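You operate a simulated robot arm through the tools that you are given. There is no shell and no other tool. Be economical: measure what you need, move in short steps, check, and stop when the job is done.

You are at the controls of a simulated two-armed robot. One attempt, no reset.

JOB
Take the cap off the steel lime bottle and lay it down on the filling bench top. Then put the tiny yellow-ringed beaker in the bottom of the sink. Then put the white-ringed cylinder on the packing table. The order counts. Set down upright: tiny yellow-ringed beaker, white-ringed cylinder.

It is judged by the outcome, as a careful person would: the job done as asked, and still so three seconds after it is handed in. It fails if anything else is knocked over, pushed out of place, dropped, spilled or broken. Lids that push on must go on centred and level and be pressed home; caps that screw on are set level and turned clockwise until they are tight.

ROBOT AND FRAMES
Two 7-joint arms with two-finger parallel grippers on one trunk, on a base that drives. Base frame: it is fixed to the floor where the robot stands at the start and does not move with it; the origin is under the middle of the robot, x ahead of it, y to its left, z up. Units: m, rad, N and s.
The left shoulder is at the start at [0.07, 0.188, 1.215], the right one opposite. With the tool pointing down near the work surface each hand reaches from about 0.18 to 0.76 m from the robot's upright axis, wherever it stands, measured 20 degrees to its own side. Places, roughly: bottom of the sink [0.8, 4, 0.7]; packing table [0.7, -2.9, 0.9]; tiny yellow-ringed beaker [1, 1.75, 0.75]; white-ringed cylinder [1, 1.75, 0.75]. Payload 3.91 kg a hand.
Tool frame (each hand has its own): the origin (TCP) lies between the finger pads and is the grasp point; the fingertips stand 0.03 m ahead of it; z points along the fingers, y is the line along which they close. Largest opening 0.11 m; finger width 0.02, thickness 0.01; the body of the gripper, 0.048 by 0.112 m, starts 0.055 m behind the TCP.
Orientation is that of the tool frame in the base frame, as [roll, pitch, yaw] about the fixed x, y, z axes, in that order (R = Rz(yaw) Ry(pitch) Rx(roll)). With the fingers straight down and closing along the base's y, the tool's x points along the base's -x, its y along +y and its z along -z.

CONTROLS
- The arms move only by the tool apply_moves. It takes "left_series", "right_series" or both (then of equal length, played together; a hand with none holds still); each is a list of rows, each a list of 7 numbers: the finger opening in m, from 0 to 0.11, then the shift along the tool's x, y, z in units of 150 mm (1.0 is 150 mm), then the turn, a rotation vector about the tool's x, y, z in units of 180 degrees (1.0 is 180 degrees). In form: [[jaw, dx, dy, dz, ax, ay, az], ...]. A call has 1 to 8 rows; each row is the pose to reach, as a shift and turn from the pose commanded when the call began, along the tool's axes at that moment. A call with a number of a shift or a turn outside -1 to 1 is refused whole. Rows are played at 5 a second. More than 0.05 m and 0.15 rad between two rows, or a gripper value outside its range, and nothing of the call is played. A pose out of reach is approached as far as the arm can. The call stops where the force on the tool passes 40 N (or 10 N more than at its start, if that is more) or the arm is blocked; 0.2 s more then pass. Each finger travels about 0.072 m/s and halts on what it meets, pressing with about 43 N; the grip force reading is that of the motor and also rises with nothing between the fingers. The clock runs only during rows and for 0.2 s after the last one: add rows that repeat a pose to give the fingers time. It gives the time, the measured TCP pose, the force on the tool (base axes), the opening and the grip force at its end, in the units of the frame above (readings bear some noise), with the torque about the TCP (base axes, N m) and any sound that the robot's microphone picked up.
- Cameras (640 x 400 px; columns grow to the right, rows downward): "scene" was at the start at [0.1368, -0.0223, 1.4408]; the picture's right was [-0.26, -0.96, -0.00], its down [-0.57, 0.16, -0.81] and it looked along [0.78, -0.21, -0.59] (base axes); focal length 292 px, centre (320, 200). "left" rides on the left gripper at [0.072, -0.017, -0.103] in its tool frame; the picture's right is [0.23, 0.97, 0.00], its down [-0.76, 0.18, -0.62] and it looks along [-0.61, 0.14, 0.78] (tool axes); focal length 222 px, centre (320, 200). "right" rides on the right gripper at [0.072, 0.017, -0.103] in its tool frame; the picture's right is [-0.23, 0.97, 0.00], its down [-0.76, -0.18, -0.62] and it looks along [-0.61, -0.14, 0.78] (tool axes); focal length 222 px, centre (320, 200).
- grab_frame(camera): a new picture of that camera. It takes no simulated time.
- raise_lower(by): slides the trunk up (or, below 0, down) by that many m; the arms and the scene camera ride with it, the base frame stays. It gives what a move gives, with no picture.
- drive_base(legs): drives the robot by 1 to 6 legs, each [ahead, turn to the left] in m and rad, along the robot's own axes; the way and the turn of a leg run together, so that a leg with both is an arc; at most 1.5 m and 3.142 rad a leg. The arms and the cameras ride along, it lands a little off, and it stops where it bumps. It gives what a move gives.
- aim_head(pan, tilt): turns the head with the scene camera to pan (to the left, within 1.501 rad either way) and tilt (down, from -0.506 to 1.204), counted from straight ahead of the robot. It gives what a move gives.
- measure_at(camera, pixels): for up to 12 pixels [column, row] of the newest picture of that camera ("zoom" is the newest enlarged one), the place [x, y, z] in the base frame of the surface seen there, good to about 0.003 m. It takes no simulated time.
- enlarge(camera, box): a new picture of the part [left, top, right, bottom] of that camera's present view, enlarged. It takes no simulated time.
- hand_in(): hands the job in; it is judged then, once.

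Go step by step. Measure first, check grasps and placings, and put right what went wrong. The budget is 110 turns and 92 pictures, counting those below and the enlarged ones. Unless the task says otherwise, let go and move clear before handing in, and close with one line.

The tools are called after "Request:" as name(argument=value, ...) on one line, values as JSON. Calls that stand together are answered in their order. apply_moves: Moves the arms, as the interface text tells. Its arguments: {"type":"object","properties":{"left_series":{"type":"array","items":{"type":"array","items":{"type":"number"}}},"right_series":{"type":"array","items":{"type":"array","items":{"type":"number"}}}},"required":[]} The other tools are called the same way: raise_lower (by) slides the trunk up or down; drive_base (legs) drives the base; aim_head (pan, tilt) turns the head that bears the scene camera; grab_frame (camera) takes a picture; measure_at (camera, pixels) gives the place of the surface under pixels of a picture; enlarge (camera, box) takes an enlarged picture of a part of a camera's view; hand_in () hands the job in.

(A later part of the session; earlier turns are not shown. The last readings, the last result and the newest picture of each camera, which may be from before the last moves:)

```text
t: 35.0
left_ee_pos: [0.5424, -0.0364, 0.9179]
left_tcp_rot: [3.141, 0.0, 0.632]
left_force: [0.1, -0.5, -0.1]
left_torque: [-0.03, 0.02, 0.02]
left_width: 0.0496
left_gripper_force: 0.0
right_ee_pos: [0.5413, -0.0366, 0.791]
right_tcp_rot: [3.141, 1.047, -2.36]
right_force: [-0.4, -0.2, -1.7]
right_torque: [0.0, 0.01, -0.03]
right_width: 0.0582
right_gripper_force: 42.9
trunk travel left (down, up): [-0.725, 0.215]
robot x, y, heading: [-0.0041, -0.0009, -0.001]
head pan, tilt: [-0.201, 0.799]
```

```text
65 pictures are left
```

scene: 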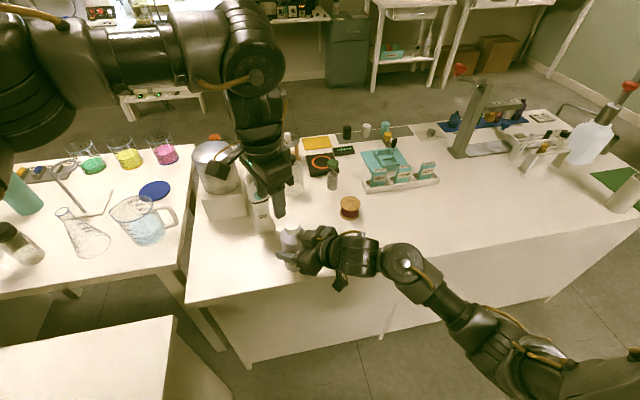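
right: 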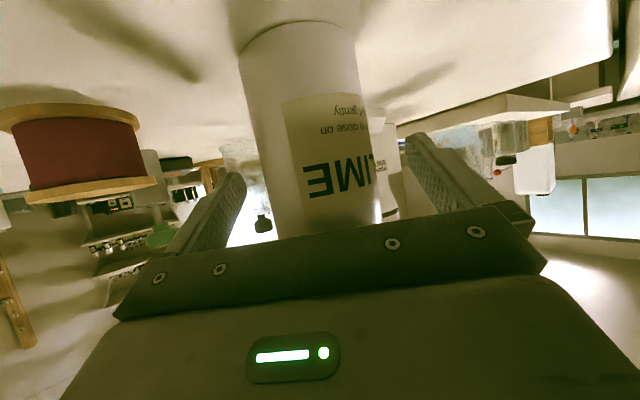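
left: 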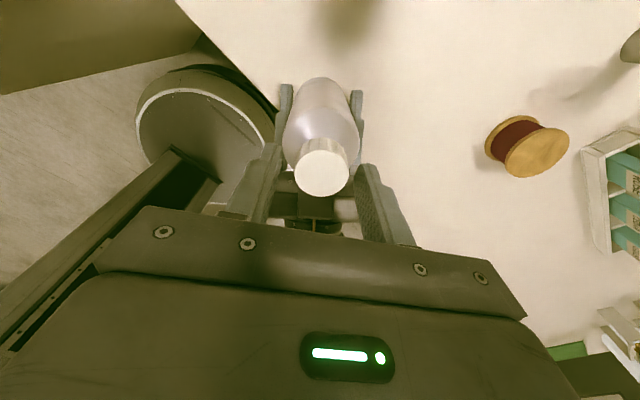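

Well placed. I close again and turn anticlockwise another ~135°, rising slightly.

Request:
apply_moves(left_series=[[0.03, 0, 0, 0, 0, 0, 0], [0.015, 0, 0, 0, 0, 0, 0], [0.015, 0, 0, 0, 0, 0, 0], [0.015, 0, 0, 0, 0, 0, -0.047], [0.015, 0, 0, 0, 0, 0, -0.094], [0.015, 0, 0, -0.002, 0, 0, -0.141], [0.015, 0, 0, -0.004, 0, 0, -0.188], [0.015, 0, 0, -0.005, 0, 0, -0.235]])

Request:
apply_moves(left_series=[[0.015, 0, 0, 0, 0, 0, -0.047], [0.015, 0, 0, -0.002, 0, 0, -0.094], [0.015, 0, 0, -0.003, 0, 0, -0.141], [0.015, 0, 0, -0.004, 0, 0, -0.188], [0.015, 0, 0, -0.005, 0, 0, -0.235], [0.015, 0, 0, -0.006, 0, 0, -0.282], [0.015, 0, 0, -0.007, 0, 0, -0.329], [0.015, 0, 0, -0.008, 0, 0, -0.376]])

Request:
apply_moves(left_series=[[0.015, 0, 0, 0, 0, 0, -0.047], [0.015, 0, 0, -0.002, 0, 0, -0.094], [0.015, 0, 0, -0.003, 0, 0, -0.141]])

Request:
apply_moves(left_series=[[0.015, 0, 0, -0.01, 0, 0, 0], [0.015, 0, 0, -0.02, 0, 0, 0]])

```text
t: 36.9
left_ee_pos: [0.5431, -0.0346, 0.9194]
left_tcp_rot: [3.141, 0.0, 1.379]
left_force: [8.9, -7.3, -1.5]
left_torque: [-0.17, -0.07, 0.0]
left_width: 0.033
left_gripper_force: 42.7
right_ee_pos: [0.5399, -0.0365, 0.7918]
right_tcp_rot: [3.141, 1.047, -2.356]
right_force: [-8.0, 7.7, -1.4]
right_torque: [-0.82, -1.04, 0.05]
right_width: 0.0581
right_gripper_force: 42.9
trunk travel left (down, up): [-0.725, 0.215]
robot x, y, heading: [-0.0037, 0.0019, -0.002]
head pan, tilt: [-0.201, 0.799]
```

```text
t: 38.6
left_ee_pos: [0.5433, -0.0343, 0.9203]
left_tcp_rot: [3.142, 0.001, 2.56]
left_force: [11.4, -1.6, -3.0]
left_torque: [-0.19, -0.11, -0.02]
left_width: 0.0331
left_gripper_force: 43.1
right_ee_pos: [0.5406, -0.0371, 0.7927]
right_tcp_rot: [3.141, 1.048, -2.358]
right_force: [-11.6, 2.7, 1.4]
right_torque: [-0.11, -1.42, 0.07]
right_width: 0.0581
right_gripper_force: 43.0
trunk travel left (down, up): [-0.725, 0.215]
robot x, y, heading: [0.0014, 0.003, 0.0]
head pan, tilt: [-0.201, 0.799]
```

```text
t: 39.5
left_ee_pos: [0.5425, -0.0347, 0.921]
left_tcp_rot: [3.138, 0.003, 3.002]
left_force: [10.9, 0.2, -5.5]
left_torque: [-0.13, -0.15, -0.03]
left_width: 0.0329
left_gripper_force: 43.5
right_ee_pos: [0.5416, -0.0382, 0.792]
right_tcp_rot: [3.139, 1.046, -2.359]
right_force: [-9.5, -1.5, 1.8]
right_torque: [0.24, -1.28, 0.03]
right_width: 0.0584
right_gripper_force: 43.3
trunk travel left (down, up): [-0.725, 0.215]
robot x, y, heading: [0.0018, 0.0, -0.0]
head pan, tilt: [-0.201, 0.799]
```

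```text
t: 40.0
left_ee_pos: [0.5423, -0.0344, 0.9231]
left_tcp_rot: [3.141, 0.0, 3.001]
left_force: [14.4, 2.3, -18.9]
left_torque: [-0.01, -0.6, 0.02]
left_width: 0.033
left_gripper_force: 43.7
right_ee_pos: [0.5415, -0.037, 0.7946]
right_tcp_rot: [3.141, 1.052, -2.359]
right_force: [-13.2, -4.1, 17.0]
right_torque: [0.42, -1.18, -0.01]
right_width: 0.0583
right_gripper_force: 43.0
trunk travel left (down, up): [-0.725, 0.215]
robot x, y, heading: [0.0005, -0.0024, -0.003]
head pan, tilt: [-0.201, 0.799]
```

Still held after ~258°. I'll measure the cap to see whether it has risen.

Request:
enlarge(camera="scene", box=[270, 220, 330, 260])

Request:
measure_at(camera="zoom", pixels=[[260, 130], [260, 160], [260, 180], [260, 200], [260, 220], [260, 240], [260, 260]])

```text
10.00 times, centred on (300, 240) of scene
```

zoom: 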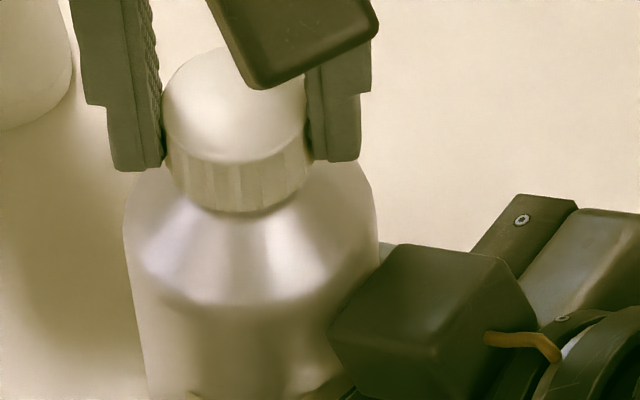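

```text
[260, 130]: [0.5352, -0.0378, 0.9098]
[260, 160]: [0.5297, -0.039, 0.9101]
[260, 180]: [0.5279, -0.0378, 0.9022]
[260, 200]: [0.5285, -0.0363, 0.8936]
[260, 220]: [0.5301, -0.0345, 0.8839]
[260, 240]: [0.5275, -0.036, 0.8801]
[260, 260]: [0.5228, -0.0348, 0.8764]
```

The cap top rose to ~0.910, so it is unscrewing. One more stroke.

Request:
apply_moves(left_series=[[0.015, 0, 0, 0.015, 0, 0, 0], [0.045, 0, 0, 0.015, 0, 0, 0], [0.05, 0, 0, 0.01, 0, 0, 0], [0.05, 0, 0, 0.01, 0, 0, 0.047], [0.05, 0, 0, 0.01, 0, 0, 0.094], [0.05, 0, 0, 0.01, 0, 0, 0.141], [0.05, 0, 0, 0.01, 0, 0, 0.188], [0.05, 0, 0, 0.01, 0, 0, 0.235]])

Request:
apply_moves(left_series=[[0.05, 0, 0, 0, 0, 0, 0.047], [0.05, 0, 0, 0, 0, 0, 0.094], [0.05, 0, 0, 0, 0, 0, 0.141], [0.05, 0, 0, 0, 0, 0, 0.188], [0.05, 0, 0, 0, 0, 0, 0.235], [0.05, 0, 0, 0, 0, 0, 0.282], [0.05, 0, 0, 0, 0, 0, 0.329], [0.05, 0, 0, 0, 0, 0, 0.376]])

Request:
apply_moves(left_series=[[0.05, 0, 0, 0, 0, 0, 0.047], [0.05, 0, 0, 0, 0, 0, 0.094], [0.05, 0, 0, 0, 0, 0, 0.141], [0.03, 0, 0, 0, 0, 0, 0.141], [0.015, 0, 0, 0, 0, 0, 0.141], [0.015, 0, 0, 0, 0, 0, 0.141]])

Request:
apply_moves(left_series=[[0.015, 0, 0, 0, 0, 0, -0.047], [0.015, 0, 0, -0.002, 0, 0, -0.094], [0.015, 0, 0, -0.003, 0, 0, -0.141], [0.015, 0, 0, -0.005, 0, 0, -0.188], [0.015, 0, 0, -0.006, 0, 0, -0.235], [0.015, 0, 0, -0.008, 0, 0, -0.282], [0.015, 0, 0, -0.009, 0, 0, -0.329], [0.015, 0, 0, -0.01, 0, 0, -0.376]])

Request:
apply_moves(left_series=[[0.015, 0, 0, 0, 0, 0, -0.047], [0.015, 0, 0, -0.002, 0, 0, -0.094], [0.015, 0, 0, -0.003, 0, 0, -0.141], [0.015, 0, 0, -0.005, 0, 0, -0.188], [0.015, 0, 0, -0.006, 0, 0, -0.235], [0.015, 0, 0, -0.008, 0, 0, -0.282], [0.015, 0, 0, -0.009, 0, 0, -0.329], [0.015, 0, 0, -0.01, 0, 0, -0.376]])

Request:
apply_moves(left_series=[[0.015, 0, 0, -0.01, 0, 0, 0], [0.015, 0, 0, -0.02, 0, 0, 0]])

```text
t: 41.9
left_ee_pos: [0.5428, -0.0348, 0.9227]
left_tcp_rot: [3.141, 0.0, 2.258]
left_force: [1.0, -0.7, 0.9]
left_torque: [-0.01, 0.02, 0.01]
left_width: 0.05
left_gripper_force: 0.1
right_ee_pos: [0.5404, -0.0374, 0.792]
right_tcp_rot: [3.139, 1.046, -2.358]
right_force: [-0.1, -0.6, -2.7]
right_torque: [0.01, 0.02, 0.01]
right_width: 0.0581
right_gripper_force: 42.7
trunk travel left (down, up): [-0.725, 0.215]
robot x, y, heading: [0.0018, -0.0016, 0.001]
head pan, tilt: [-0.201, 0.799]
```

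```text
t: 43.6
left_ee_pos: [0.543, -0.0345, 0.9231]
left_tcp_rot: [-3.141, -0.001, 1.076]
left_force: [0.0, -0.3, 0.1]
left_torque: [0.01, 0.02, -0.01]
left_width: 0.0501
left_gripper_force: 0.1
right_ee_pos: [0.5419, -0.0371, 0.7922]
right_tcp_rot: [-3.141, 1.047, -2.357]
right_force: [-0.1, 0.1, -3.1]
right_torque: [-0.03, -0.02, 0.01]
right_width: 0.0585
right_gripper_force: 42.3
trunk travel left (down, up): [-0.725, 0.215]
robot x, y, heading: [-0.0004, -0.0031, -0.0]
head pan, tilt: [-0.201, 0.799]
```

```text
t: 45.0
left_ee_pos: [0.5421, -0.0346, 0.923]
left_tcp_rot: [3.139, 0.0, 0.636]
left_force: [-0.7, 0.7, 0.6]
left_torque: [-0.08, -0.02, 0.03]
left_width: 0.0329
left_gripper_force: 42.4
right_ee_pos: [0.5409, -0.0366, 0.791]
right_tcp_rot: [3.139, 1.047, -2.36]
right_force: [0.5, -1.0, -3.3]
right_torque: [0.18, 0.17, 0.0]
right_width: 0.0583
right_gripper_force: 42.8
trunk travel left (down, up): [-0.725, 0.215]
robot x, y, heading: [0.0003, -0.004, -0.003]
head pan, tilt: [-0.201, 0.799]
```

```text
t: 46.9
left_ee_pos: [0.5441, -0.0349, 0.9244]
left_tcp_rot: [-3.141, 0.001, 1.821]
left_force: [0.3, 0.4, -0.8]
left_torque: [0.01, 0.01, 0.0]
left_width: 0.0326
left_gripper_force: 42.6
right_ee_pos: [0.5404, -0.0383, 0.7917]
right_tcp_rot: [3.14, 1.047, -2.358]
right_force: [-0.1, -0.6, -3.1]
right_torque: [0.0, -0.01, 0.0]
right_width: 0.0584
right_gripper_force: 42.6
trunk travel left (down, up): [-0.725, 0.215]
robot x, y, heading: [-0.0002, 0.0017, 0.0]
head pan, tilt: [-0.201, 0.799]
```

```text
t: 48.6
left_ee_pos: [0.543, -0.0351, 0.9269]
left_tcp_rot: [3.141, -0.002, 3.002]
left_force: [-1.4, -0.6, 0.5]
left_torque: [-0.01, -0.01, 0.01]
left_width: 0.0328
left_gripper_force: 42.6
right_ee_pos: [0.5425, -0.0373, 0.7926]
right_tcp_rot: [-3.14, 1.047, -2.359]
right_force: [0.4, -0.1, -3.5]
right_torque: [-0.04, 0.04, -0.03]
right_width: 0.0581
right_gripper_force: 43.2
trunk travel left (down, up): [-0.725, 0.215]
robot x, y, heading: [-0.0017, 0.0008, 0.002]
head pan, tilt: [-0.201, 0.799]
```

```text
t: 49.2
left_ee_pos: [0.5424, -0.0367, 0.9289]
left_tcp_rot: [-3.141, 0.0, 3.0]
left_force: [-0.1, -0.9, 0.4]
left_torque: [-0.01, 0.03, 0.0]
left_width: 0.0327
left_gripper_force: 43.1
right_ee_pos: [0.5425, -0.0374, 0.7919]
right_tcp_rot: [-3.141, 1.046, -2.359]
right_force: [0.6, -0.5, -1.7]
right_torque: [-0.08, 0.04, -0.02]
right_width: 0.0583
right_gripper_force: 42.7
trunk travel left (down, up): [-0.725, 0.215]
robot x, y, heading: [-0.0022, -0.0001, -0.004]
head pan, tilt: [-0.201, 0.799]
```

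Forces are near zero, so the cap is free. I lift it 9 cm and look.

Request:
apply_moves(left_series=[[0.015, 0, 0, -0.15, 0, 0, 0], [0.015, 0, 0, -0.35, 0, 0, 0], [0.015, 0, 0, -0.6, 0, 0, 0]])

Request:
enlarge(camera="scene", box=[220, 170, 360, 290])

Request:
measure_at(camera="zoom", pixels=[[200, 300], [150, 280], [230, 250], [100, 330], [160, 340], [200, 380], [60, 290]])

```text
t: 50.0
left_ee_pos: [0.5412, -0.0356, 1.0197]
left_tcp_rot: [-3.142, 0.001, 3.0]
left_force: [-0.2, -0.1, -0.2]
left_torque: [-0.03, 0.0, -0.02]
left_width: 0.0325
left_gripper_force: 43.0
right_ee_pos: [0.5401, -0.0377, 0.792]
right_tcp_rot: [-3.14, 1.046, -2.359]
right_force: [0.2, -0.1, -3.1]
right_torque: [0.03, -0.04, 0.01]
right_width: 0.0582
right_gripper_force: 42.6
trunk travel left (down, up): [-0.725, 0.215]
robot x, y, heading: [0.0005, -0.0015, -0.001]
head pan, tilt: [-0.201, 0.799]
```

```text
3.33 times, centred on (290, 230) of scene
```

zoom: 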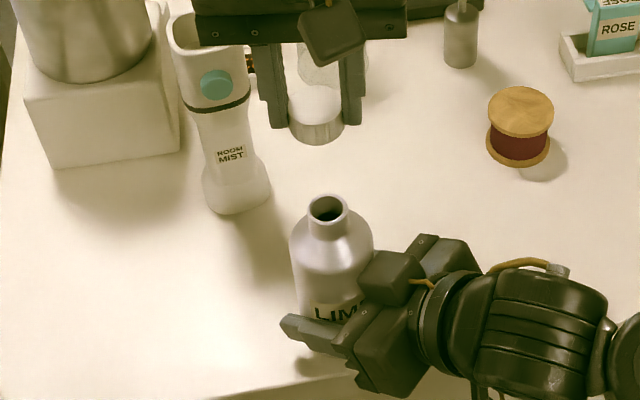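

```text
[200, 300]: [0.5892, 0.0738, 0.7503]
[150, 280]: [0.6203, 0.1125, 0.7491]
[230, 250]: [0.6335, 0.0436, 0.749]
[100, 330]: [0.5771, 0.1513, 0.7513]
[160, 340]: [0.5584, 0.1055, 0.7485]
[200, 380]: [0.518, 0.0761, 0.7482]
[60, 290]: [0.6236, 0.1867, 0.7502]
```

The cap is off (bottle neck open at zoom (328,210)). I carry the cap left over clear bench at (0.56,0.09), while the right hand gently takes the bottle back to its original spot.

Request:
apply_moves(left_series=[[0.015, 0, 0.12, 0, 0, 0, 0], [0.015, 0, 0.26, 0, 0, 0, 0], [0.015, 0, 0.42, 0, 0, 0, 0], [0.015, -0.003, 0.58, 0, 0, 0, 0], [0.015, -0.005, 0.74, 0, 0, 0, 0], [0.015, -0.007, 0.85, 0.1, 0, 0, 0], [0.015, -0.007, 0.85, 0.3, 0, 0, 0], [0.015, -0.007, 0.85, 0.55, 0, 0, 0]], right_series=[[0.04, -0.045, 0, -0.025, 0, 0, 0], [0.04, -0.087, 0, -0.05, 0, 0, 0], [0.04, -0.073, -0.12, -0.07, 0, 0, 0], [0.04, -0.06, -0.25, -0.09, 0, 0, 0], [0.04, -0.046, -0.38, -0.115, 0, 0, 0], [0.04, -0.032, -0.51, -0.14, 0, 0, 0], [0.04, -0.02, -0.64, -0.16, 0, 0, 0], [0.04, -0.016, -0.707, -0.173, 0, 0, 0]])

Request:
apply_moves(left_series=[[0.015, 0, 0, 0.2, 0, 0, 0], [0.015, 0, 0, 0.4, 0, 0, 0], [0.015, 0, 0, 0.6, 0, 0, 0], [0.015, 0, 0, 0.8, 0, 0, 0], [0.015, 0, 0, 0.96, 0, 0, 0]], right_series=[[0.04, 0.03, 0, 0.017, 0, 0, 0], [0.04, 0.06, 0, 0.035, 0, 0, 0], [0.04, 0.087, 0, 0.05, 0, 0, 0], [0.04, 0.09, 0, 0.052, 0, 0, 0], [0.04, 0.09, 0, 0.052, 0, 0, 0]])

Request:
enlarge(camera="scene", box=[200, 170, 400, 300])

```text
t: 51.9
left_ee_pos: [0.563, 0.091, 0.9368]
left_tcp_rot: [3.141, 0.0, 3.0]
left_force: [-0.1, 0.3, 0.3]
left_torque: [-0.03, 0.01, 0.02]
left_width: 0.0327
left_gripper_force: 43.2
right_ee_pos: [0.602, -0.1262, 0.8063]
right_tcp_rot: [3.142, 1.046, -2.358]
right_force: [-0.6, 0.5, -2.9]
right_torque: [0.03, 0.02, 0.0]
right_width: 0.0582
right_gripper_force: 42.6
trunk travel left (down, up): [-0.725, 0.215]
robot x, y, heading: [-0.0032, 0.003, 0.003]
head pan, tilt: [-0.201, 0.799]
```

```text
t: 53.0
left_ee_pos: [0.5625, 0.0921, 0.7935]
left_tcp_rot: [3.141, 0.0, 3.001]
left_force: [0.3, 0.2, -0.1]
left_torque: [-0.01, -0.04, 0.01]
left_width: 0.0324
left_gripper_force: 43.2
right_ee_pos: [0.6009, -0.1271, 0.7914]
right_tcp_rot: [3.14, 1.048, -2.361]
right_force: [-1.1, 0.4, -3.0]
right_torque: [0.0, 0.01, 0.0]
right_width: 0.0584
right_gripper_force: 43.3
trunk travel left (down, up): [-0.725, 0.215]
robot x, y, heading: [0.0019, 0.0002, -0.001]
head pan, tilt: [-0.201, 0.799]
```

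```text
3.08 times, centred on (300, 235) of scene
```

zoom: 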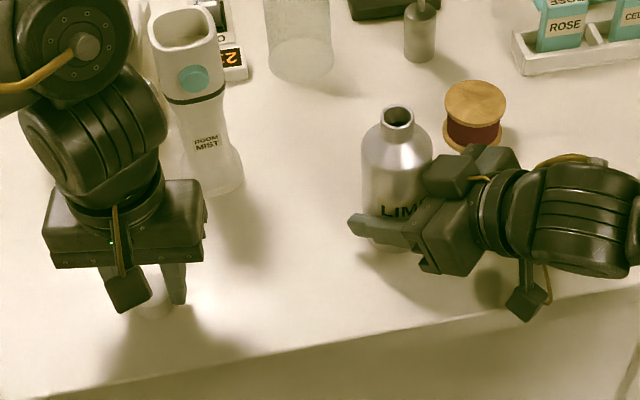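

Both are just above the bench, and the right still carries about 3 N. I lower each a few millimetres and watch the forces.

Request:
apply_moves(left_series=[[0.015, 0, 0, 0.02, 0, 0, 0], [0.015, 0, 0, 0.04, 0, 0, 0], [0.015, 0, 0, 0.055, 0, 0, 0]], right_series=[[0.04, 0.006, 0, 0.0033, 0, 0, 0], [0.04, 0.009, 0, 0.005, 0, 0, 0], [0.04, 0.012, 0, 0.0067, 0, 0, 0]])

```text
t: 53.9
left_ee_pos: [0.5604, 0.0919, 0.7847]
left_tcp_rot: [3.141, 0.002, 2.998]
left_force: [0.1, 1.8, 3.1]
left_torque: [0.14, 0.02, 0.01]
left_width: 0.0324
left_gripper_force: 42.9
right_ee_pos: [0.6003, -0.1268, 0.7914]
right_tcp_rot: [-3.14, 1.05, -2.357]
right_force: [0.1, -0.1, 4.5]
right_torque: [0.05, 0.2, 0.0]
right_width: 0.0582
right_gripper_force: 42.9
trunk travel left (down, up): [-0.725, 0.215]
robot x, y, heading: [0.0007, -0.0012, -0.0]
head pan, tilt: [-0.201, 0.799]
```

Both touch down. I release both; the left rises and the right backs out along its axis.

Request:
apply_moves(left_series=[[0.04, 0, 0, 0, 0, 0, 0], [0.055, 0, 0, 0, 0, 0, 0], [0.055, 0, 0, -0.1, 0, 0, 0], [0.055, 0, 0, -0.3, 0, 0, 0], [0.055, 0, 0, -0.6, 0, 0, 0], [0.055, 0, 0, -0.9, 0, 0, 0]], right_series=[[0.075, 0, 0, 0, 0, 0, 0], [0.1, 0, 0, 0, 0, 0, 0], [0.1, 0, 0, 0, 0, 0, 0], [0.1, 0, 0, -0.2, 0, 0, 0], [0.1, 0, 0, -0.5, 0, 0, 0], [0.1, 0, 0, -0.8, 0, 0, 0]])

Request:
grab_frame(camera="scene")

```text
t: 55.2
left_ee_pos: [0.5604, 0.0925, 0.9213]
left_tcp_rot: [3.141, 0.001, 3.0]
left_force: [-0.9, -0.3, 0.4]
left_torque: [-0.01, -0.03, -0.01]
left_width: 0.055
left_gripper_force: 0.1
right_ee_pos: [0.5264, -0.2018, 0.8513]
right_tcp_rot: [-3.142, 1.052, -2.358]
right_force: [-0.5, 0.2, 0.2]
right_torque: [0.02, 0.01, -0.01]
right_width: 0.0999
right_gripper_force: 0.1
trunk travel left (down, up): [-0.725, 0.215]
robot x, y, heading: [-0.0024, 0.0032, -0.002]
head pan, tilt: [-0.201, 0.799]
```

```text
61 pictures are left
```

scene: 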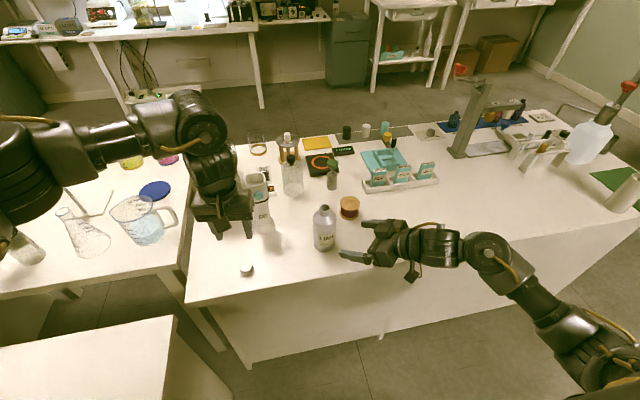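

The cap lies on the bench at (246,268) and the bottle stands. Now I fold both arms back and up for driving.

Request:
apply_moves(left_series=[[0.055, 0, 0, -0.25, 0, 0, 0], [0.055, 0.1, 0.05, -0.5, 0, 0, 0], [0.055, 0.25, 0.1, -0.7, 0, 0, 0], [0.055, 0.45, 0.2, -0.9, 0, 0, 0], [0.055, 0.65, 0.3, -1.0, 0, 0, 0], [0.055, 0.9, 0.39, -1.0, 0, 0, 0]], right_series=[[0.1, -0.045, 0.03, -0.15, 0, 0, 0], [0.1, -0.09, 0.07, -0.3, 0, 0, 0], [0.1, -0.14, 0.1, -0.45, 0, 0, 0], [0.1, -0.18, 0.13, -0.6, 0, 0, 0], [0.1, -0.22, 0.17, -0.75, 0, 0, 0], [0.1, -0.27, 0.2, -0.9, 0, 0, 0]])

Request:
apply_moves(right_series=[[0.1, -0.1, 0, 0, 0.0131, 0.0316, 0.0226], [0.1, -0.2, 0, 0, 0.0261, 0.0631, 0.0452], [0.1, -0.3, 0, 0, 0.0392, 0.0947, 0.0679], [0.1, -0.4, 0, 0, 0.0523, 0.1262, 0.0905], [0.1, -0.5, 0, 0, 0.0654, 0.1578, 0.1131], [0.1, -0.5, 0, 0, 0.0785, 0.1893, 0.1357], [0.1, -0.5, 0, 0, 0.0915, 0.2209, 0.1584], [0.1, -0.5, 0, 0, 0.1046, 0.2524, 0.181]])

Request:
aim_head(pan=0.9, tilt=0.6)

Request:
grab_frame(camera="scene")

```text
t: 56.6
left_ee_pos: [0.4626, 0.1556, 1.0688]
left_tcp_rot: [3.141, -0.003, 2.998]
left_force: [1.4, -1.0, 0.7]
left_torque: [0.01, 0.03, -0.06]
left_width: 0.0548
left_gripper_force: 0.1
left hand out of reach, approached as far as the arm can: row 6
right_ee_pos: [0.4383, -0.2489, 0.9546]
right_tcp_rot: [3.139, 1.047, -2.358]
right_force: [-0.5, -0.1, -0.2]
right_torque: [-0.02, 0.02, 0.01]
right_width: 0.1002
right_gripper_force: 0.0
trunk travel left (down, up): [-0.725, 0.215]
robot x, y, heading: [0.0025, -0.001, -0.005]
head pan, tilt: [-0.201, 0.799]
```

```text
t: 58.5
left_ee_pos: [0.4646, 0.1559, 1.0679]
left_tcp_rot: [-3.139, -0.001, 2.998]
left_force: [-0.1, 0.7, 0.4]
left_torque: [-0.01, -0.03, -0.01]
left_width: 0.055
left_gripper_force: 0.1
right_ee_pos: [0.4652, -0.2205, 1.0163]
right_tcp_rot: [3.075, 0.201, -3.009]
right_force: [-0.2, -0.2, 0.2]
right_torque: [-0.02, 0.02, 0.01]
right_width: 0.0999
right_gripper_force: 0.1
trunk travel left (down, up): [-0.725, 0.215]
robot x, y, heading: [0.003, 0.0004, 0.0]
head pan, tilt: [-0.201, 0.799]
```

```text
t: 59.8
left_ee_pos: [0.4639, 0.1553, 1.0694]
left_tcp_rot: [-3.14, -0.004, 2.998]
left_force: [-0.4, -0.2, 0.3]
left_torque: [0.0, 0.01, 0.04]
left_width: 0.0548
left_gripper_force: 0.0
right_ee_pos: [0.4644, -0.222, 1.0176]
right_tcp_rot: [3.071, 0.204, -3.007]
right_force: [0.1, 0.6, 0.2]
right_torque: [-0.04, -0.01, -0.01]
right_width: 0.0999
right_gripper_force: 0.0
trunk travel left (down, up): [-0.725, 0.215]
robot x, y, heading: [0.0002, 0.0016, 0.007]
head pan, tilt: [0.901, 0.6]
```

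```text
60 pictures are left
```

scene: 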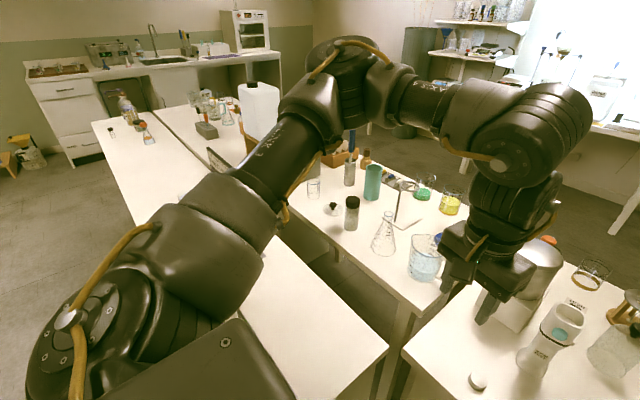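

The left bench carries glassware. I'll measure surfaces to plan a driving route and find the workplaces.

Request:
measure_at(camera="scene", pixels=[[270, 300], [385, 345], [345, 390], [160, 210], [100, 130], [135, 225], [60, 210], [340, 215], [305, 235], [400, 285], [215, 130], [180, 65]])

Request:
enlarge(camera="scene", box=[80, 60, 440, 290])

```text
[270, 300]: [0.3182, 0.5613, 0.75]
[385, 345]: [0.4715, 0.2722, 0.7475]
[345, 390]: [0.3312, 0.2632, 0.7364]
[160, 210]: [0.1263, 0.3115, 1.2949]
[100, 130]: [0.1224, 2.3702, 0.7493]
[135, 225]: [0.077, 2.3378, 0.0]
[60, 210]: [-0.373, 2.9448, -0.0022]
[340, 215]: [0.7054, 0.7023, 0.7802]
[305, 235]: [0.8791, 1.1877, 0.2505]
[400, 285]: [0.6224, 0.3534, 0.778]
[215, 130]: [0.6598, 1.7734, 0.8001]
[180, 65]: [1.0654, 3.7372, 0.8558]
```

```text
1.74 times, centred on (260, 175) of scene
```

zoom: 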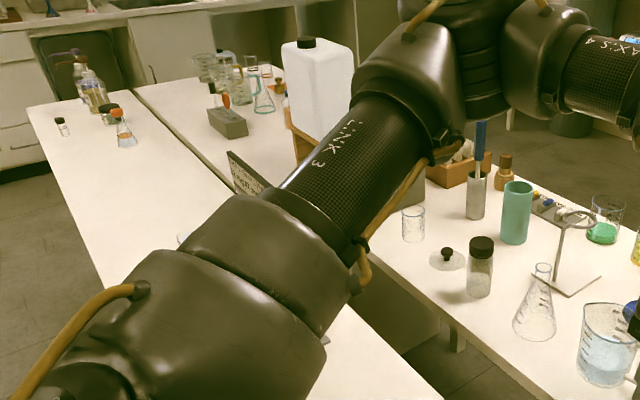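

A long white bench strip (x≈0.1–0.47, from y≈0.27 up) lies on the left, and further benches are beyond it. I back off 0.5 m, drive left alongside it and look.

Request:
drive_base(legs=[[-0.5, 0], [0, 1.571], [1.3, 0]])

Request:
aim_head(pan=-1.0, tilt=0.45)

Request:
grab_frame(camera="scene")

Request:
aim_head(pan=-0.2, tilt=0.3)

Request:
grab_frame(camera="scene")

```text
t: 72.6
left_ee_pos: [-0.6444, 1.7557, 1.0693]
left_tcp_rot: [-3.14, -0.002, -1.718]
left_force: [0.5, 0.6, -0.8]
left_torque: [-0.01, 0.03, 0.03]
left_width: 0.055
left_gripper_force: 0.0
right_ee_pos: [-0.2684, 1.7562, 1.0188]
right_tcp_rot: [3.074, 0.203, -1.439]
right_force: [0.3, 0.3, 0.0]
right_torque: [0.01, -0.01, -0.01]
right_width: 0.1004
right_gripper_force: 0.0
trunk travel left (down, up): [-0.725, 0.215]
robot x, y, heading: [-0.4902, 1.2922, 1.569]
head pan, tilt: [0.901, 0.6]
```

```text
t: 74.5
left_ee_pos: [-0.6443, 1.7564, 1.0696]
left_tcp_rot: [-3.139, -0.001, -1.717]
left_force: [0.2, 0.2, -1.2]
left_torque: [-0.01, -0.01, 0.02]
left_width: 0.055
left_gripper_force: 0.1
right_ee_pos: [-0.2681, 1.7559, 1.0177]
right_tcp_rot: [3.072, 0.205, -1.441]
right_force: [0.0, 0.6, 0.0]
right_torque: [0.01, 0.0, 0.02]
right_width: 0.1
right_gripper_force: 0.2
trunk travel left (down, up): [-0.725, 0.215]
robot x, y, heading: [-0.4875, 1.2946, 1.57]
head pan, tilt: [-1.0, 0.45]
```

```text
58 pictures are left
```

scene: 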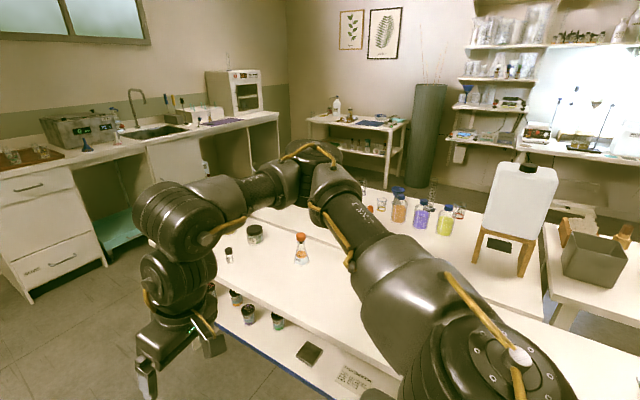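

```text
t: 75.6
left_ee_pos: [-0.645, 1.7568, 1.0689]
left_tcp_rot: [-3.141, -0.002, -1.717]
left_force: [-0.2, -0.4, 0.2]
left_torque: [-0.01, 0.01, -0.03]
left_width: 0.0549
left_gripper_force: 0.2
right_ee_pos: [-0.2675, 1.7559, 1.0171]
right_tcp_rot: [3.074, 0.204, -1.439]
right_force: [-0.5, 0.1, 0.4]
right_torque: [0.02, 0.0, -0.02]
right_width: 0.1002
right_gripper_force: 0.0
trunk travel left (down, up): [-0.725, 0.215]
robot x, y, heading: [-0.4938, 1.2911, 1.567]
head pan, tilt: [-0.201, 0.3]
```

```text
57 pictures are left
```

scene: 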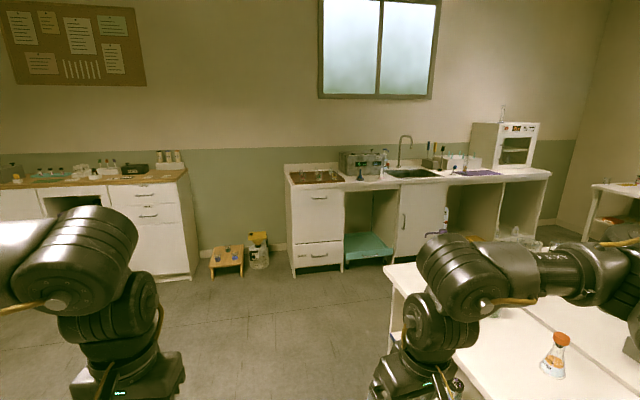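

I drive on to y≈1.75 and turn to face the long bench for a full view.

Request:
drive_base(legs=[[0.45, 0], [0, -1.571]])

Request:
aim_head(pan=0, tilt=0.45)

Request:
grab_frame(camera="scene")

```text
t: 82.2
left_ee_pos: [-0.0261, 1.9016, 1.0697]
left_tcp_rot: [-3.139, -0.002, 3.001]
left_force: [0.9, 0.2, -0.2]
left_torque: [0.01, 0.01, 0.01]
left_width: 0.0552
left_gripper_force: 0.0
right_ee_pos: [-0.0241, 1.5261, 1.0165]
right_tcp_rot: [3.074, 0.203, -3.005]
right_force: [0.4, -0.6, 0.4]
right_torque: [-0.01, 0.03, 0.0]
right_width: 0.0999
right_gripper_force: 0.1
trunk travel left (down, up): [-0.725, 0.215]
robot x, y, heading: [-0.4869, 1.7459, 0.005]
head pan, tilt: [-0.201, 0.3]
```

```text
t: 82.9
left_ee_pos: [-0.0262, 1.9014, 1.0692]
left_tcp_rot: [-3.14, -0.003, 2.999]
left_force: [-0.5, 0.3, 0.1]
left_torque: [0.01, 0.02, 0.0]
left_width: 0.0551
left_gripper_force: 0.1
right_ee_pos: [-0.025, 1.5261, 1.0174]
right_tcp_rot: [3.072, 0.203, -3.006]
right_force: [0.2, -0.4, -0.1]
right_torque: [0.05, -0.01, 0.0]
right_width: 0.1002
right_gripper_force: 0.0
trunk travel left (down, up): [-0.725, 0.215]
robot x, y, heading: [-0.4901, 1.7447, -0.002]
head pan, tilt: [0.0, 0.45]
```

```text
56 pictures are left
```

scene: 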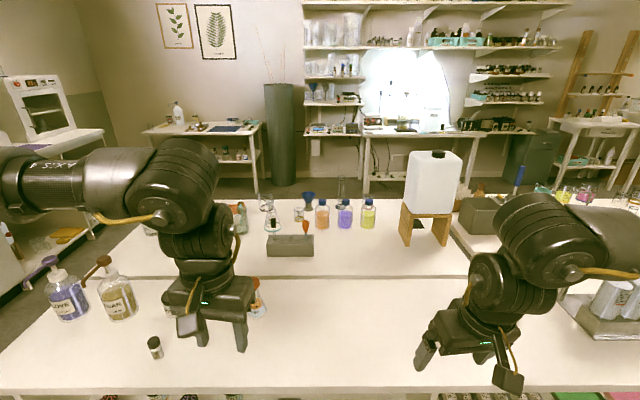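

Request:
enlarge(camera="scene", box=[220, 170, 400, 270])

Request:
measure_at(camera="scene", pixels=[[273, 222], [300, 210], [308, 200], [240, 220], [350, 260], [350, 278], [350, 295], [350, 380], [290, 245], [320, 195], [390, 210], [150, 228]])

```text
3.56 times, centred on (310, 220) of scene
```

zoom: 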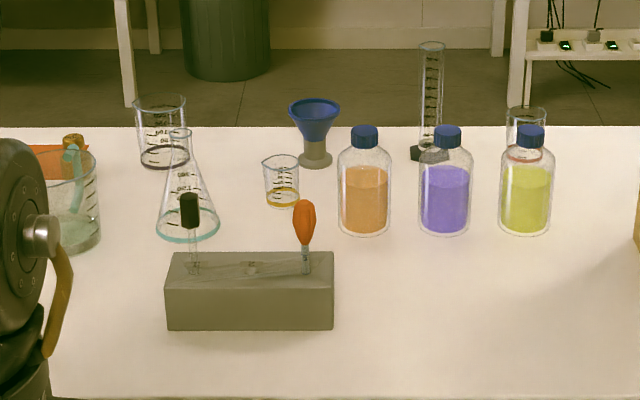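

```text
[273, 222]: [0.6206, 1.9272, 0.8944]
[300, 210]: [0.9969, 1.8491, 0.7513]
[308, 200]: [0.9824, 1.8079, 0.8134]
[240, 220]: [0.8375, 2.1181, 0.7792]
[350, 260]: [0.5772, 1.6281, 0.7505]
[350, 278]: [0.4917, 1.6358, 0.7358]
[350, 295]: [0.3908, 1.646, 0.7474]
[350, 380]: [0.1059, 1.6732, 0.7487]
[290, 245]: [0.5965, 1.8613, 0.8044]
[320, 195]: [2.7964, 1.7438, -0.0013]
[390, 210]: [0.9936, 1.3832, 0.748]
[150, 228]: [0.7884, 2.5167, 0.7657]
```

The tiny yellow-ringed beaker is at zoom (282,185), and a tall cylinder stands at zoom (432,100). They're at x≈0.95, reachable only from the far side, so I measure that aisle and look closer.

Request:
measure_at(camera="scene", pixels=[[145, 130], [262, 128], [240, 138], [258, 185], [278, 180], [400, 203], [330, 170], [400, 160], [300, 190], [140, 210], [60, 230], [470, 180]])

Request:
enlarge(camera="scene", box=[280, 175, 360, 225])

Request:
measure_at(camera="zoom", pixels=[[138, 200], [155, 222], [492, 170], [490, 150], [400, 180]])

```text
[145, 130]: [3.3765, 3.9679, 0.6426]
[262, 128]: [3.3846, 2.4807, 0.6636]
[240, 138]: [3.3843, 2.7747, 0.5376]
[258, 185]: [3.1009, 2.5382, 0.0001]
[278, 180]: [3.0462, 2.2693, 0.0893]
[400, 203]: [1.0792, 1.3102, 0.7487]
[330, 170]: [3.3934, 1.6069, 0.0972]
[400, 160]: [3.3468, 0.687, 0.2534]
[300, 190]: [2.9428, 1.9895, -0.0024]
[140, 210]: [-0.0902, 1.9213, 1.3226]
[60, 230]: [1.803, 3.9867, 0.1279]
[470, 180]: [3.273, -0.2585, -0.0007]
```

```text
8.00 times, centred on (320, 200) of scene
```

zoom: 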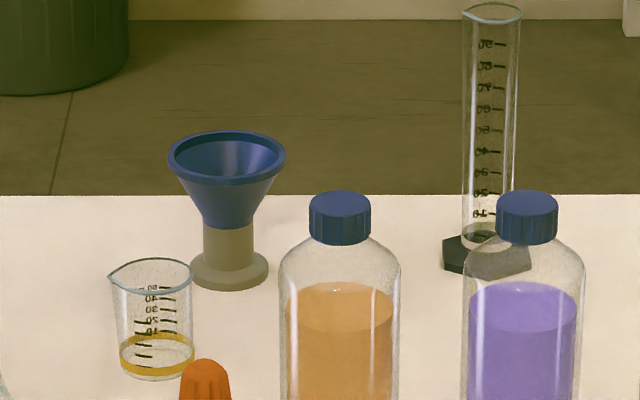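

```text
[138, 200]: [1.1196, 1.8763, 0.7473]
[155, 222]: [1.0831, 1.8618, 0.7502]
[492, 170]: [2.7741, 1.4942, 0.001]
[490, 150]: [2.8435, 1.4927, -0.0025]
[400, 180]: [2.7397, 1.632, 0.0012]
```

The aisle on the far side (x≥1.1) is open. I look left to measure the gap between the bench end and the sink counter.

Request:
aim_head(pan=0.8, tilt=0.45)

Request:
grab_frame(camera="scene")

```text
t: 84.0
left_ee_pos: [-0.0242, 1.9008, 1.0695]
left_tcp_rot: [-3.139, -0.002, 2.999]
left_force: [-0.5, 0.1, -0.4]
left_torque: [-0.02, -0.02, 0.03]
left_width: 0.0549
left_gripper_force: 0.0
right_ee_pos: [-0.0239, 1.525, 1.0177]
right_tcp_rot: [3.075, 0.202, -3.005]
right_force: [-0.3, 0.5, 1.0]
right_torque: [-0.03, 0.04, 0.01]
right_width: 0.0999
right_gripper_force: 0.1
trunk travel left (down, up): [-0.725, 0.215]
robot x, y, heading: [-0.4872, 1.7437, -0.001]
head pan, tilt: [0.799, 0.45]
```

```text
53 pictures are left
```

scene: 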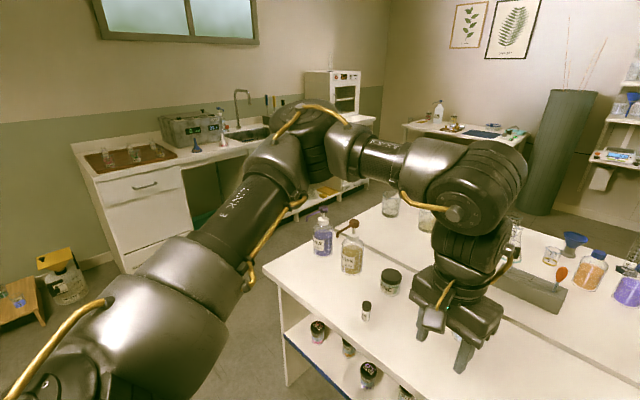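

Request:
measure_at(camera="scene", pixels=[[266, 270], [385, 192], [335, 225], [98, 180], [85, 160], [125, 265], [340, 195], [330, 205], [250, 130], [300, 230], [375, 175], [205, 150]])

```text
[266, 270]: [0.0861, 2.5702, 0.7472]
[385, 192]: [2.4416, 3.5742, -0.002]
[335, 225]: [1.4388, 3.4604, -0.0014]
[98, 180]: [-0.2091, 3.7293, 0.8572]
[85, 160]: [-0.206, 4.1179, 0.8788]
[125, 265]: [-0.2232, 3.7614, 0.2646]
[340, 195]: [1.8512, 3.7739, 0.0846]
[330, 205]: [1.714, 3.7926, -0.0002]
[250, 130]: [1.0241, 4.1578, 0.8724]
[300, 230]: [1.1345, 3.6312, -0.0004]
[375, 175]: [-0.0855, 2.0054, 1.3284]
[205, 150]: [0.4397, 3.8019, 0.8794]
```

The gap between bench end (y≈2.57) and counter front (y≈3.73) is wide enough. I drive around through y≈3.13 to the far side, ending at (1.8,1.75) facing -x.

Request:
drive_base(legs=[[0, 1.571], [1.38, 0], [0, -1.571], [1.15, 0], [1.14, 0]])

Request:
drive_base(legs=[[0, -1.571], [1.38, 0], [0, -1.571]])

Request:
aim_head(pan=0, tilt=0.65)

Request:
grab_frame(camera="scene")

```text
t: 109.4
left_ee_pos: [2.2939, 3.2091, 1.0692]
left_tcp_rot: [-3.141, -0.001, 2.973]
left_force: [0.3, -0.9, 0.3]
left_torque: [0.04, -0.03, -0.03]
left_width: 0.055
left_gripper_force: 0.2
right_ee_pos: [2.2861, 2.8326, 1.0167]
right_tcp_rot: [3.074, 0.204, -3.035]
right_force: [-0.2, -0.3, 0.3]
right_torque: [-0.02, -0.02, -0.04]
right_width: 0.0999
right_gripper_force: 0.1
trunk travel left (down, up): [-0.725, 0.215]
robot x, y, heading: [1.8287, 3.0668, -0.027]
head pan, tilt: [0.799, 0.45]
```

```text
t: 124.0
left_ee_pos: [1.3219, 1.5418, 1.069]
left_tcp_rot: [-3.138, -0.003, -0.175]
left_force: [0.5, -0.5, 0.5]
left_torque: [0.02, -0.02, -0.02]
left_width: 0.055
left_gripper_force: 0.1
right_ee_pos: [1.3341, 1.9183, 1.0177]
right_tcp_rot: [3.074, 0.204, 0.102]
right_force: [-0.7, 0.2, -0.2]
right_torque: [0.01, 0.01, -0.05]
right_width: 0.1002
right_gripper_force: 0.0
trunk travel left (down, up): [-0.725, 0.215]
robot x, y, heading: [1.787, 1.6823, 3.113]
head pan, tilt: [0.799, 0.45]
```

```text
t: 125.1
left_ee_pos: [1.321, 1.5417, 1.0703]
left_tcp_rot: [-3.14, -0.001, -0.175]
left_force: [0.5, -0.5, 0.3]
left_torque: [-0.01, -0.03, -0.02]
left_width: 0.0551
left_gripper_force: 0.0
right_ee_pos: [1.3339, 1.9191, 1.0184]
right_tcp_rot: [3.074, 0.203, 0.102]
right_force: [0.1, -0.1, 0.5]
right_torque: [-0.01, 0.0, -0.02]
right_width: 0.0999
right_gripper_force: 0.0
trunk travel left (down, up): [-0.725, 0.215]
robot x, y, heading: [1.7902, 1.6809, 3.109]
head pan, tilt: [0.0, 0.649]
```

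```text
52 pictures are left
```

scene: 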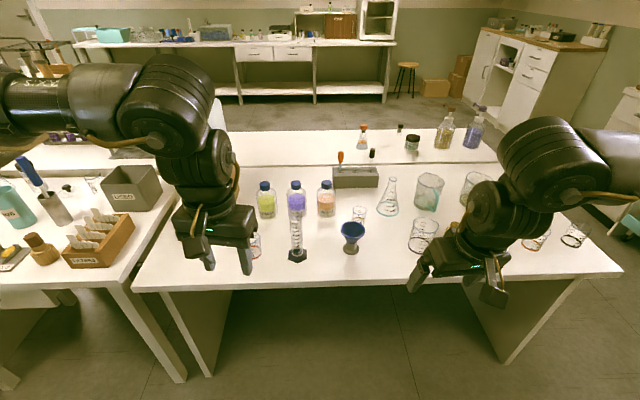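

Request:
enlarge(camera="scene", box=[235, 165, 455, 275])

Request:
enlarge(camera="scene", box=[260, 190, 380, 270])

Request:
measure_at(camera="zoom", pixels=[[535, 155], [535, 140], [515, 150], [555, 150], [540, 115], [500, 95], [570, 95], [200, 345], [185, 370], [200, 300], [168, 340], [235, 340]])

```text
2.91 times, centred on (345, 220) of scene
```

zoom: 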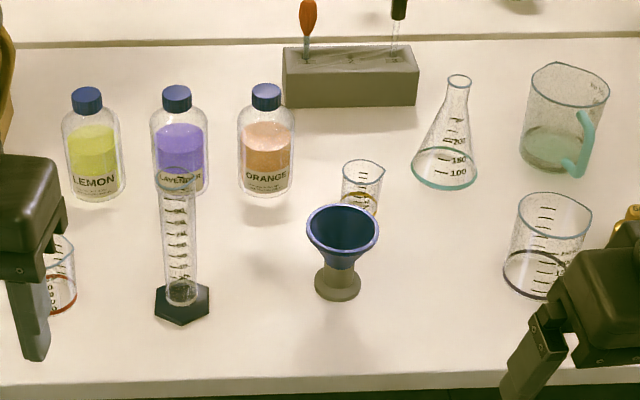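

```text
5.00 times, centred on (320, 230) of scene
```

zoom: 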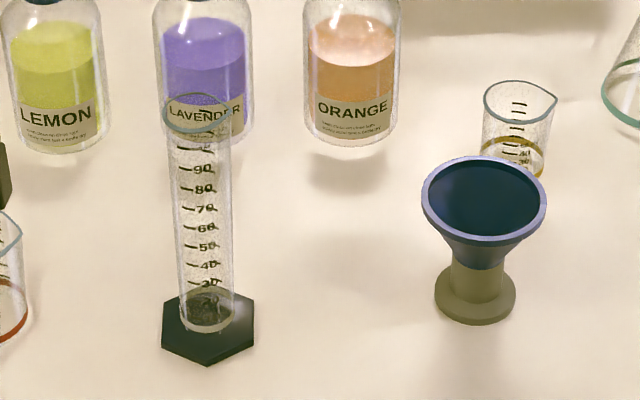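

```text
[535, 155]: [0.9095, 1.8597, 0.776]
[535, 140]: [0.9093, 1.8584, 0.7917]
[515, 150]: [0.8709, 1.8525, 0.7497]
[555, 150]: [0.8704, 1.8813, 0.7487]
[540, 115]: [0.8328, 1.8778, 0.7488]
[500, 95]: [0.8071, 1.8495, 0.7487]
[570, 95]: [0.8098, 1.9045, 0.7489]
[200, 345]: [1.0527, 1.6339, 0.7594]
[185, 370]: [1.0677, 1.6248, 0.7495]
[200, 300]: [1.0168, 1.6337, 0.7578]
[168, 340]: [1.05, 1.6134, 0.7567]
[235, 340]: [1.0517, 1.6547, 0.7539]
```

The yellow-ringed beaker stands behind the blue funnel at about (0.89,1.858), and the cylinder with the white ring at its foot at (1.04,1.634). I drive 0.18 m closer and measure precisely.

Request:
drive_base(legs=[[0, 0.03], [0.18, 0]])

Request:
aim_head(pan=-0.2, tilt=0.75)

Request:
grab_frame(camera="scene")

```text
t: 127.0
left_ee_pos: [1.1446, 1.5293, 1.07]
left_tcp_rot: [-3.14, 0.001, -0.144]
left_force: [0.0, -0.3, -0.5]
left_torque: [0.01, 0.02, 0.0]
left_width: 0.0549
left_gripper_force: 0.0
right_ee_pos: [1.1443, 1.9057, 1.0188]
right_tcp_rot: [3.073, 0.204, 0.13]
right_force: [0.0, -0.1, -0.9]
right_torque: [-0.01, -0.02, -0.02]
right_width: 0.1002
right_gripper_force: 0.1
trunk travel left (down, up): [-0.725, 0.215]
robot x, y, heading: [1.6056, 1.6822, 3.14]
head pan, tilt: [0.0, 0.649]
```

```text
t: 127.7
left_ee_pos: [1.1424, 1.5292, 1.0705]
left_tcp_rot: [-3.14, -0.003, -0.146]
left_force: [-0.3, 0.3, 0.0]
left_torque: [0.0, -0.03, 0.01]
left_width: 0.0548
left_gripper_force: 0.0
right_ee_pos: [1.1436, 1.905, 1.0174]
right_tcp_rot: [3.075, 0.203, 0.13]
right_force: [-0.5, 0.4, 0.3]
right_torque: [-0.04, 0.01, 0.01]
right_width: 0.0999
right_gripper_force: 0.0
trunk travel left (down, up): [-0.725, 0.215]
robot x, y, heading: [1.611, 1.6855, 3.144]
head pan, tilt: [-0.201, 0.75]
```

```text
49 pictures are left
```

scene: 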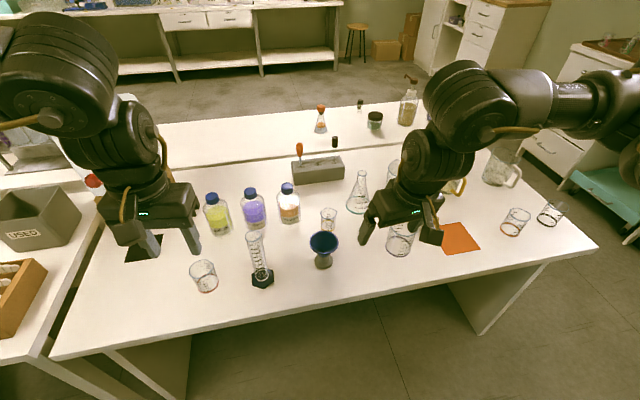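

Request:
enlarge(camera="scene", box=[290, 180, 380, 240])

```text
6.67 times, centred on (335, 210) of scene
```

zoom: 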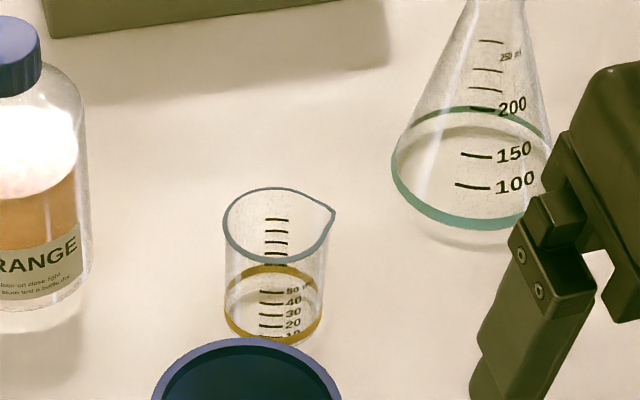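

Request:
measure_at(camera="zoom", pixels=[[230, 323], [318, 323], [250, 337], [275, 270], [242, 277], [308, 277], [276, 262], [270, 189], [224, 225], [325, 240], [246, 345], [180, 380]])

```text
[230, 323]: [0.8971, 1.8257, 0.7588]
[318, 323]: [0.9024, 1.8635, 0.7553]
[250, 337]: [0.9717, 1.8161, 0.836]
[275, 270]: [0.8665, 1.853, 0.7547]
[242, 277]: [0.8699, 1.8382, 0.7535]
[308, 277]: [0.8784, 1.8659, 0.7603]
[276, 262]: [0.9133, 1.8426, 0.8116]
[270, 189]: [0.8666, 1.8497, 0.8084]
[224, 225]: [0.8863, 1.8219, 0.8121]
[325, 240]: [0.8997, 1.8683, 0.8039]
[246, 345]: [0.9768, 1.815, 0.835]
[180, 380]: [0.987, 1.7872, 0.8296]
```

I need the neighbours' positions (orange bottle, spout, flask) for choosing the finger direction.

Request:
measure_at(camera="zoom", pixels=[[331, 214], [85, 130], [60, 240], [20, 20], [395, 180], [470, 225], [250, 350], [160, 385], [325, 375]])

```text
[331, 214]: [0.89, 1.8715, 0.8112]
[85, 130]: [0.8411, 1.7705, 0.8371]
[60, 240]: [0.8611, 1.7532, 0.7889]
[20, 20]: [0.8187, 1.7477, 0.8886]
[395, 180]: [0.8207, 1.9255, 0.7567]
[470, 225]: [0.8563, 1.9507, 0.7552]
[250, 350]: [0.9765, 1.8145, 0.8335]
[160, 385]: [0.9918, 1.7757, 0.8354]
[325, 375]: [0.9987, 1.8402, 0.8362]
```

With the spout toward +y and the bottle and funnel around it, I'll close along the (1,1) diagonal. First I level the right hand, then turn it 45° clockwise up high to test the wrist.

Request:
apply_moves(right_series=[[0.1, 0, 0, 0, 0.013, 0.0316, 0.0226], [0.09, 0, 0, 0, 0.0261, 0.0631, 0.0452]])

Request:
apply_moves(right_series=[[0.08, 0, 0, -0.05, 0, 0, 0.042], [0.075, 0, 0, -0.1, 0, 0, 0.084], [0.075, 0, 0, -0.1, 0, 0, 0.126], [0.075, 0, 0, -0.1, 0, 0, 0.168], [0.075, 0, 0, -0.1, 0, 0, 0.21], [0.075, 0, 0, -0.1, 0, 0, 0.25]])

```text
t: 128.3
left_ee_pos: [1.143, 1.5284, 1.0684]
left_tcp_rot: [-3.139, -0.001, -0.146]
left_force: [-0.8, -0.3, 0.2]
left_torque: [0.0, -0.01, -0.02]
left_width: 0.0548
left_gripper_force: 0.0
right_ee_pos: [1.1367, 1.9079, 1.0172]
right_tcp_rot: [-3.139, -0.003, -0.001]
right_force: [-0.1, -0.9, -0.7]
right_torque: [0.03, -0.01, 0.02]
right_width: 0.0902
right_gripper_force: 0.0
right hand out of reach, approached as far as the arm can: row 2
trunk travel left (down, up): [-0.725, 0.215]
robot x, y, heading: [1.6042, 1.6824, 3.14]
head pan, tilt: [-0.201, 0.75]
```

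```text
t: 129.7
left_ee_pos: [1.1419, 1.5284, 1.0695]
left_tcp_rot: [-3.139, -0.001, -0.147]
left_force: [0.9, -0.5, 0.7]
left_torque: [0.02, 0.01, 0.0]
left_width: 0.055
left_gripper_force: 0.0
right_ee_pos: [1.0481, 2.0997, 1.0137]
right_tcp_rot: [-3.14, 0.0, -0.762]
right_force: [-0.4, 0.9, -0.7]
right_torque: [0.01, 0.0, 0.0]
right_width: 0.0749
right_gripper_force: 0.0
right hand out of reach, approached as far as the arm can: row 1, 2, 3, 4, 5, 6
trunk travel left (down, up): [-0.725, 0.215]
robot x, y, heading: [1.6041, 1.6839, 3.137]
head pan, tilt: [-0.201, 0.75]
```

The clockwise side is limited as feared (the hand drifted to (1.048,2.10), still clear and high). I'll use yaw +40° instead, which also misses spout and funnel: rotate anticlockwise while coming back.

Request:
apply_moves(right_series=[[0.075, 0.1, 0.11, -0.05, 0, 0, -0.046], [0.075, 0.2, 0.22, -0.05, 0, 0, -0.092], [0.075, 0.31, 0.32, -0.05, 0, 0, -0.138], [0.075, 0.41, 0.43, -0.05, 0, 0, -0.184], [0.075, 0.52, 0.54, -0.05, 0, 0, -0.23], [0.075, 0.62, 0.65, -0.05, 0, 0, -0.276], [0.075, 0.72, 0.76, -0.05, 0, 0, -0.322], [0.075, 0.83, 0.87, -0.05, 0, 0, -0.368]])

Request:
apply_moves(right_series=[[0.075, 0, 0, 0, 0, 0, -0.046], [0.075, 0, 0, 0, 0, 0, -0.092]])

```text
t: 131.5
left_ee_pos: [1.1441, 1.5268, 1.0689]
left_tcp_rot: [-3.141, -0.001, -0.143]
left_force: [-0.2, 0.5, 0.7]
left_torque: [0.01, -0.02, -0.02]
left_width: 0.0549
left_gripper_force: 0.0
right_ee_pos: [1.0459, 1.9171, 1.0245]
right_tcp_rot: [3.141, 0.001, 0.37]
right_force: [1.0, -0.1, -0.4]
right_torque: [-0.01, -0.02, 0.0]
right_width: 0.0753
right_gripper_force: 0.1
trunk travel left (down, up): [-0.725, 0.215]
robot x, y, heading: [1.6076, 1.6854, 3.137]
head pan, tilt: [-0.201, 0.75]
```

```text
t: 132.1
left_ee_pos: [1.1446, 1.5292, 1.0697]
left_tcp_rot: [-3.139, -0.002, -0.145]
left_force: [0.8, -0.3, 0.3]
left_torque: [-0.05, 0.01, 0.02]
left_width: 0.0551
left_gripper_force: 0.1
right_ee_pos: [1.0453, 1.9181, 1.0242]
right_tcp_rot: [3.141, -0.001, 0.657]
right_force: [-0.1, 0.2, 0.3]
right_torque: [0.0, 0.03, 0.01]
right_width: 0.0752
right_gripper_force: 0.1
trunk travel left (down, up): [-0.725, 0.215]
robot x, y, heading: [1.6051, 1.6838, 3.141]
head pan, tilt: [-0.201, 0.75]
```

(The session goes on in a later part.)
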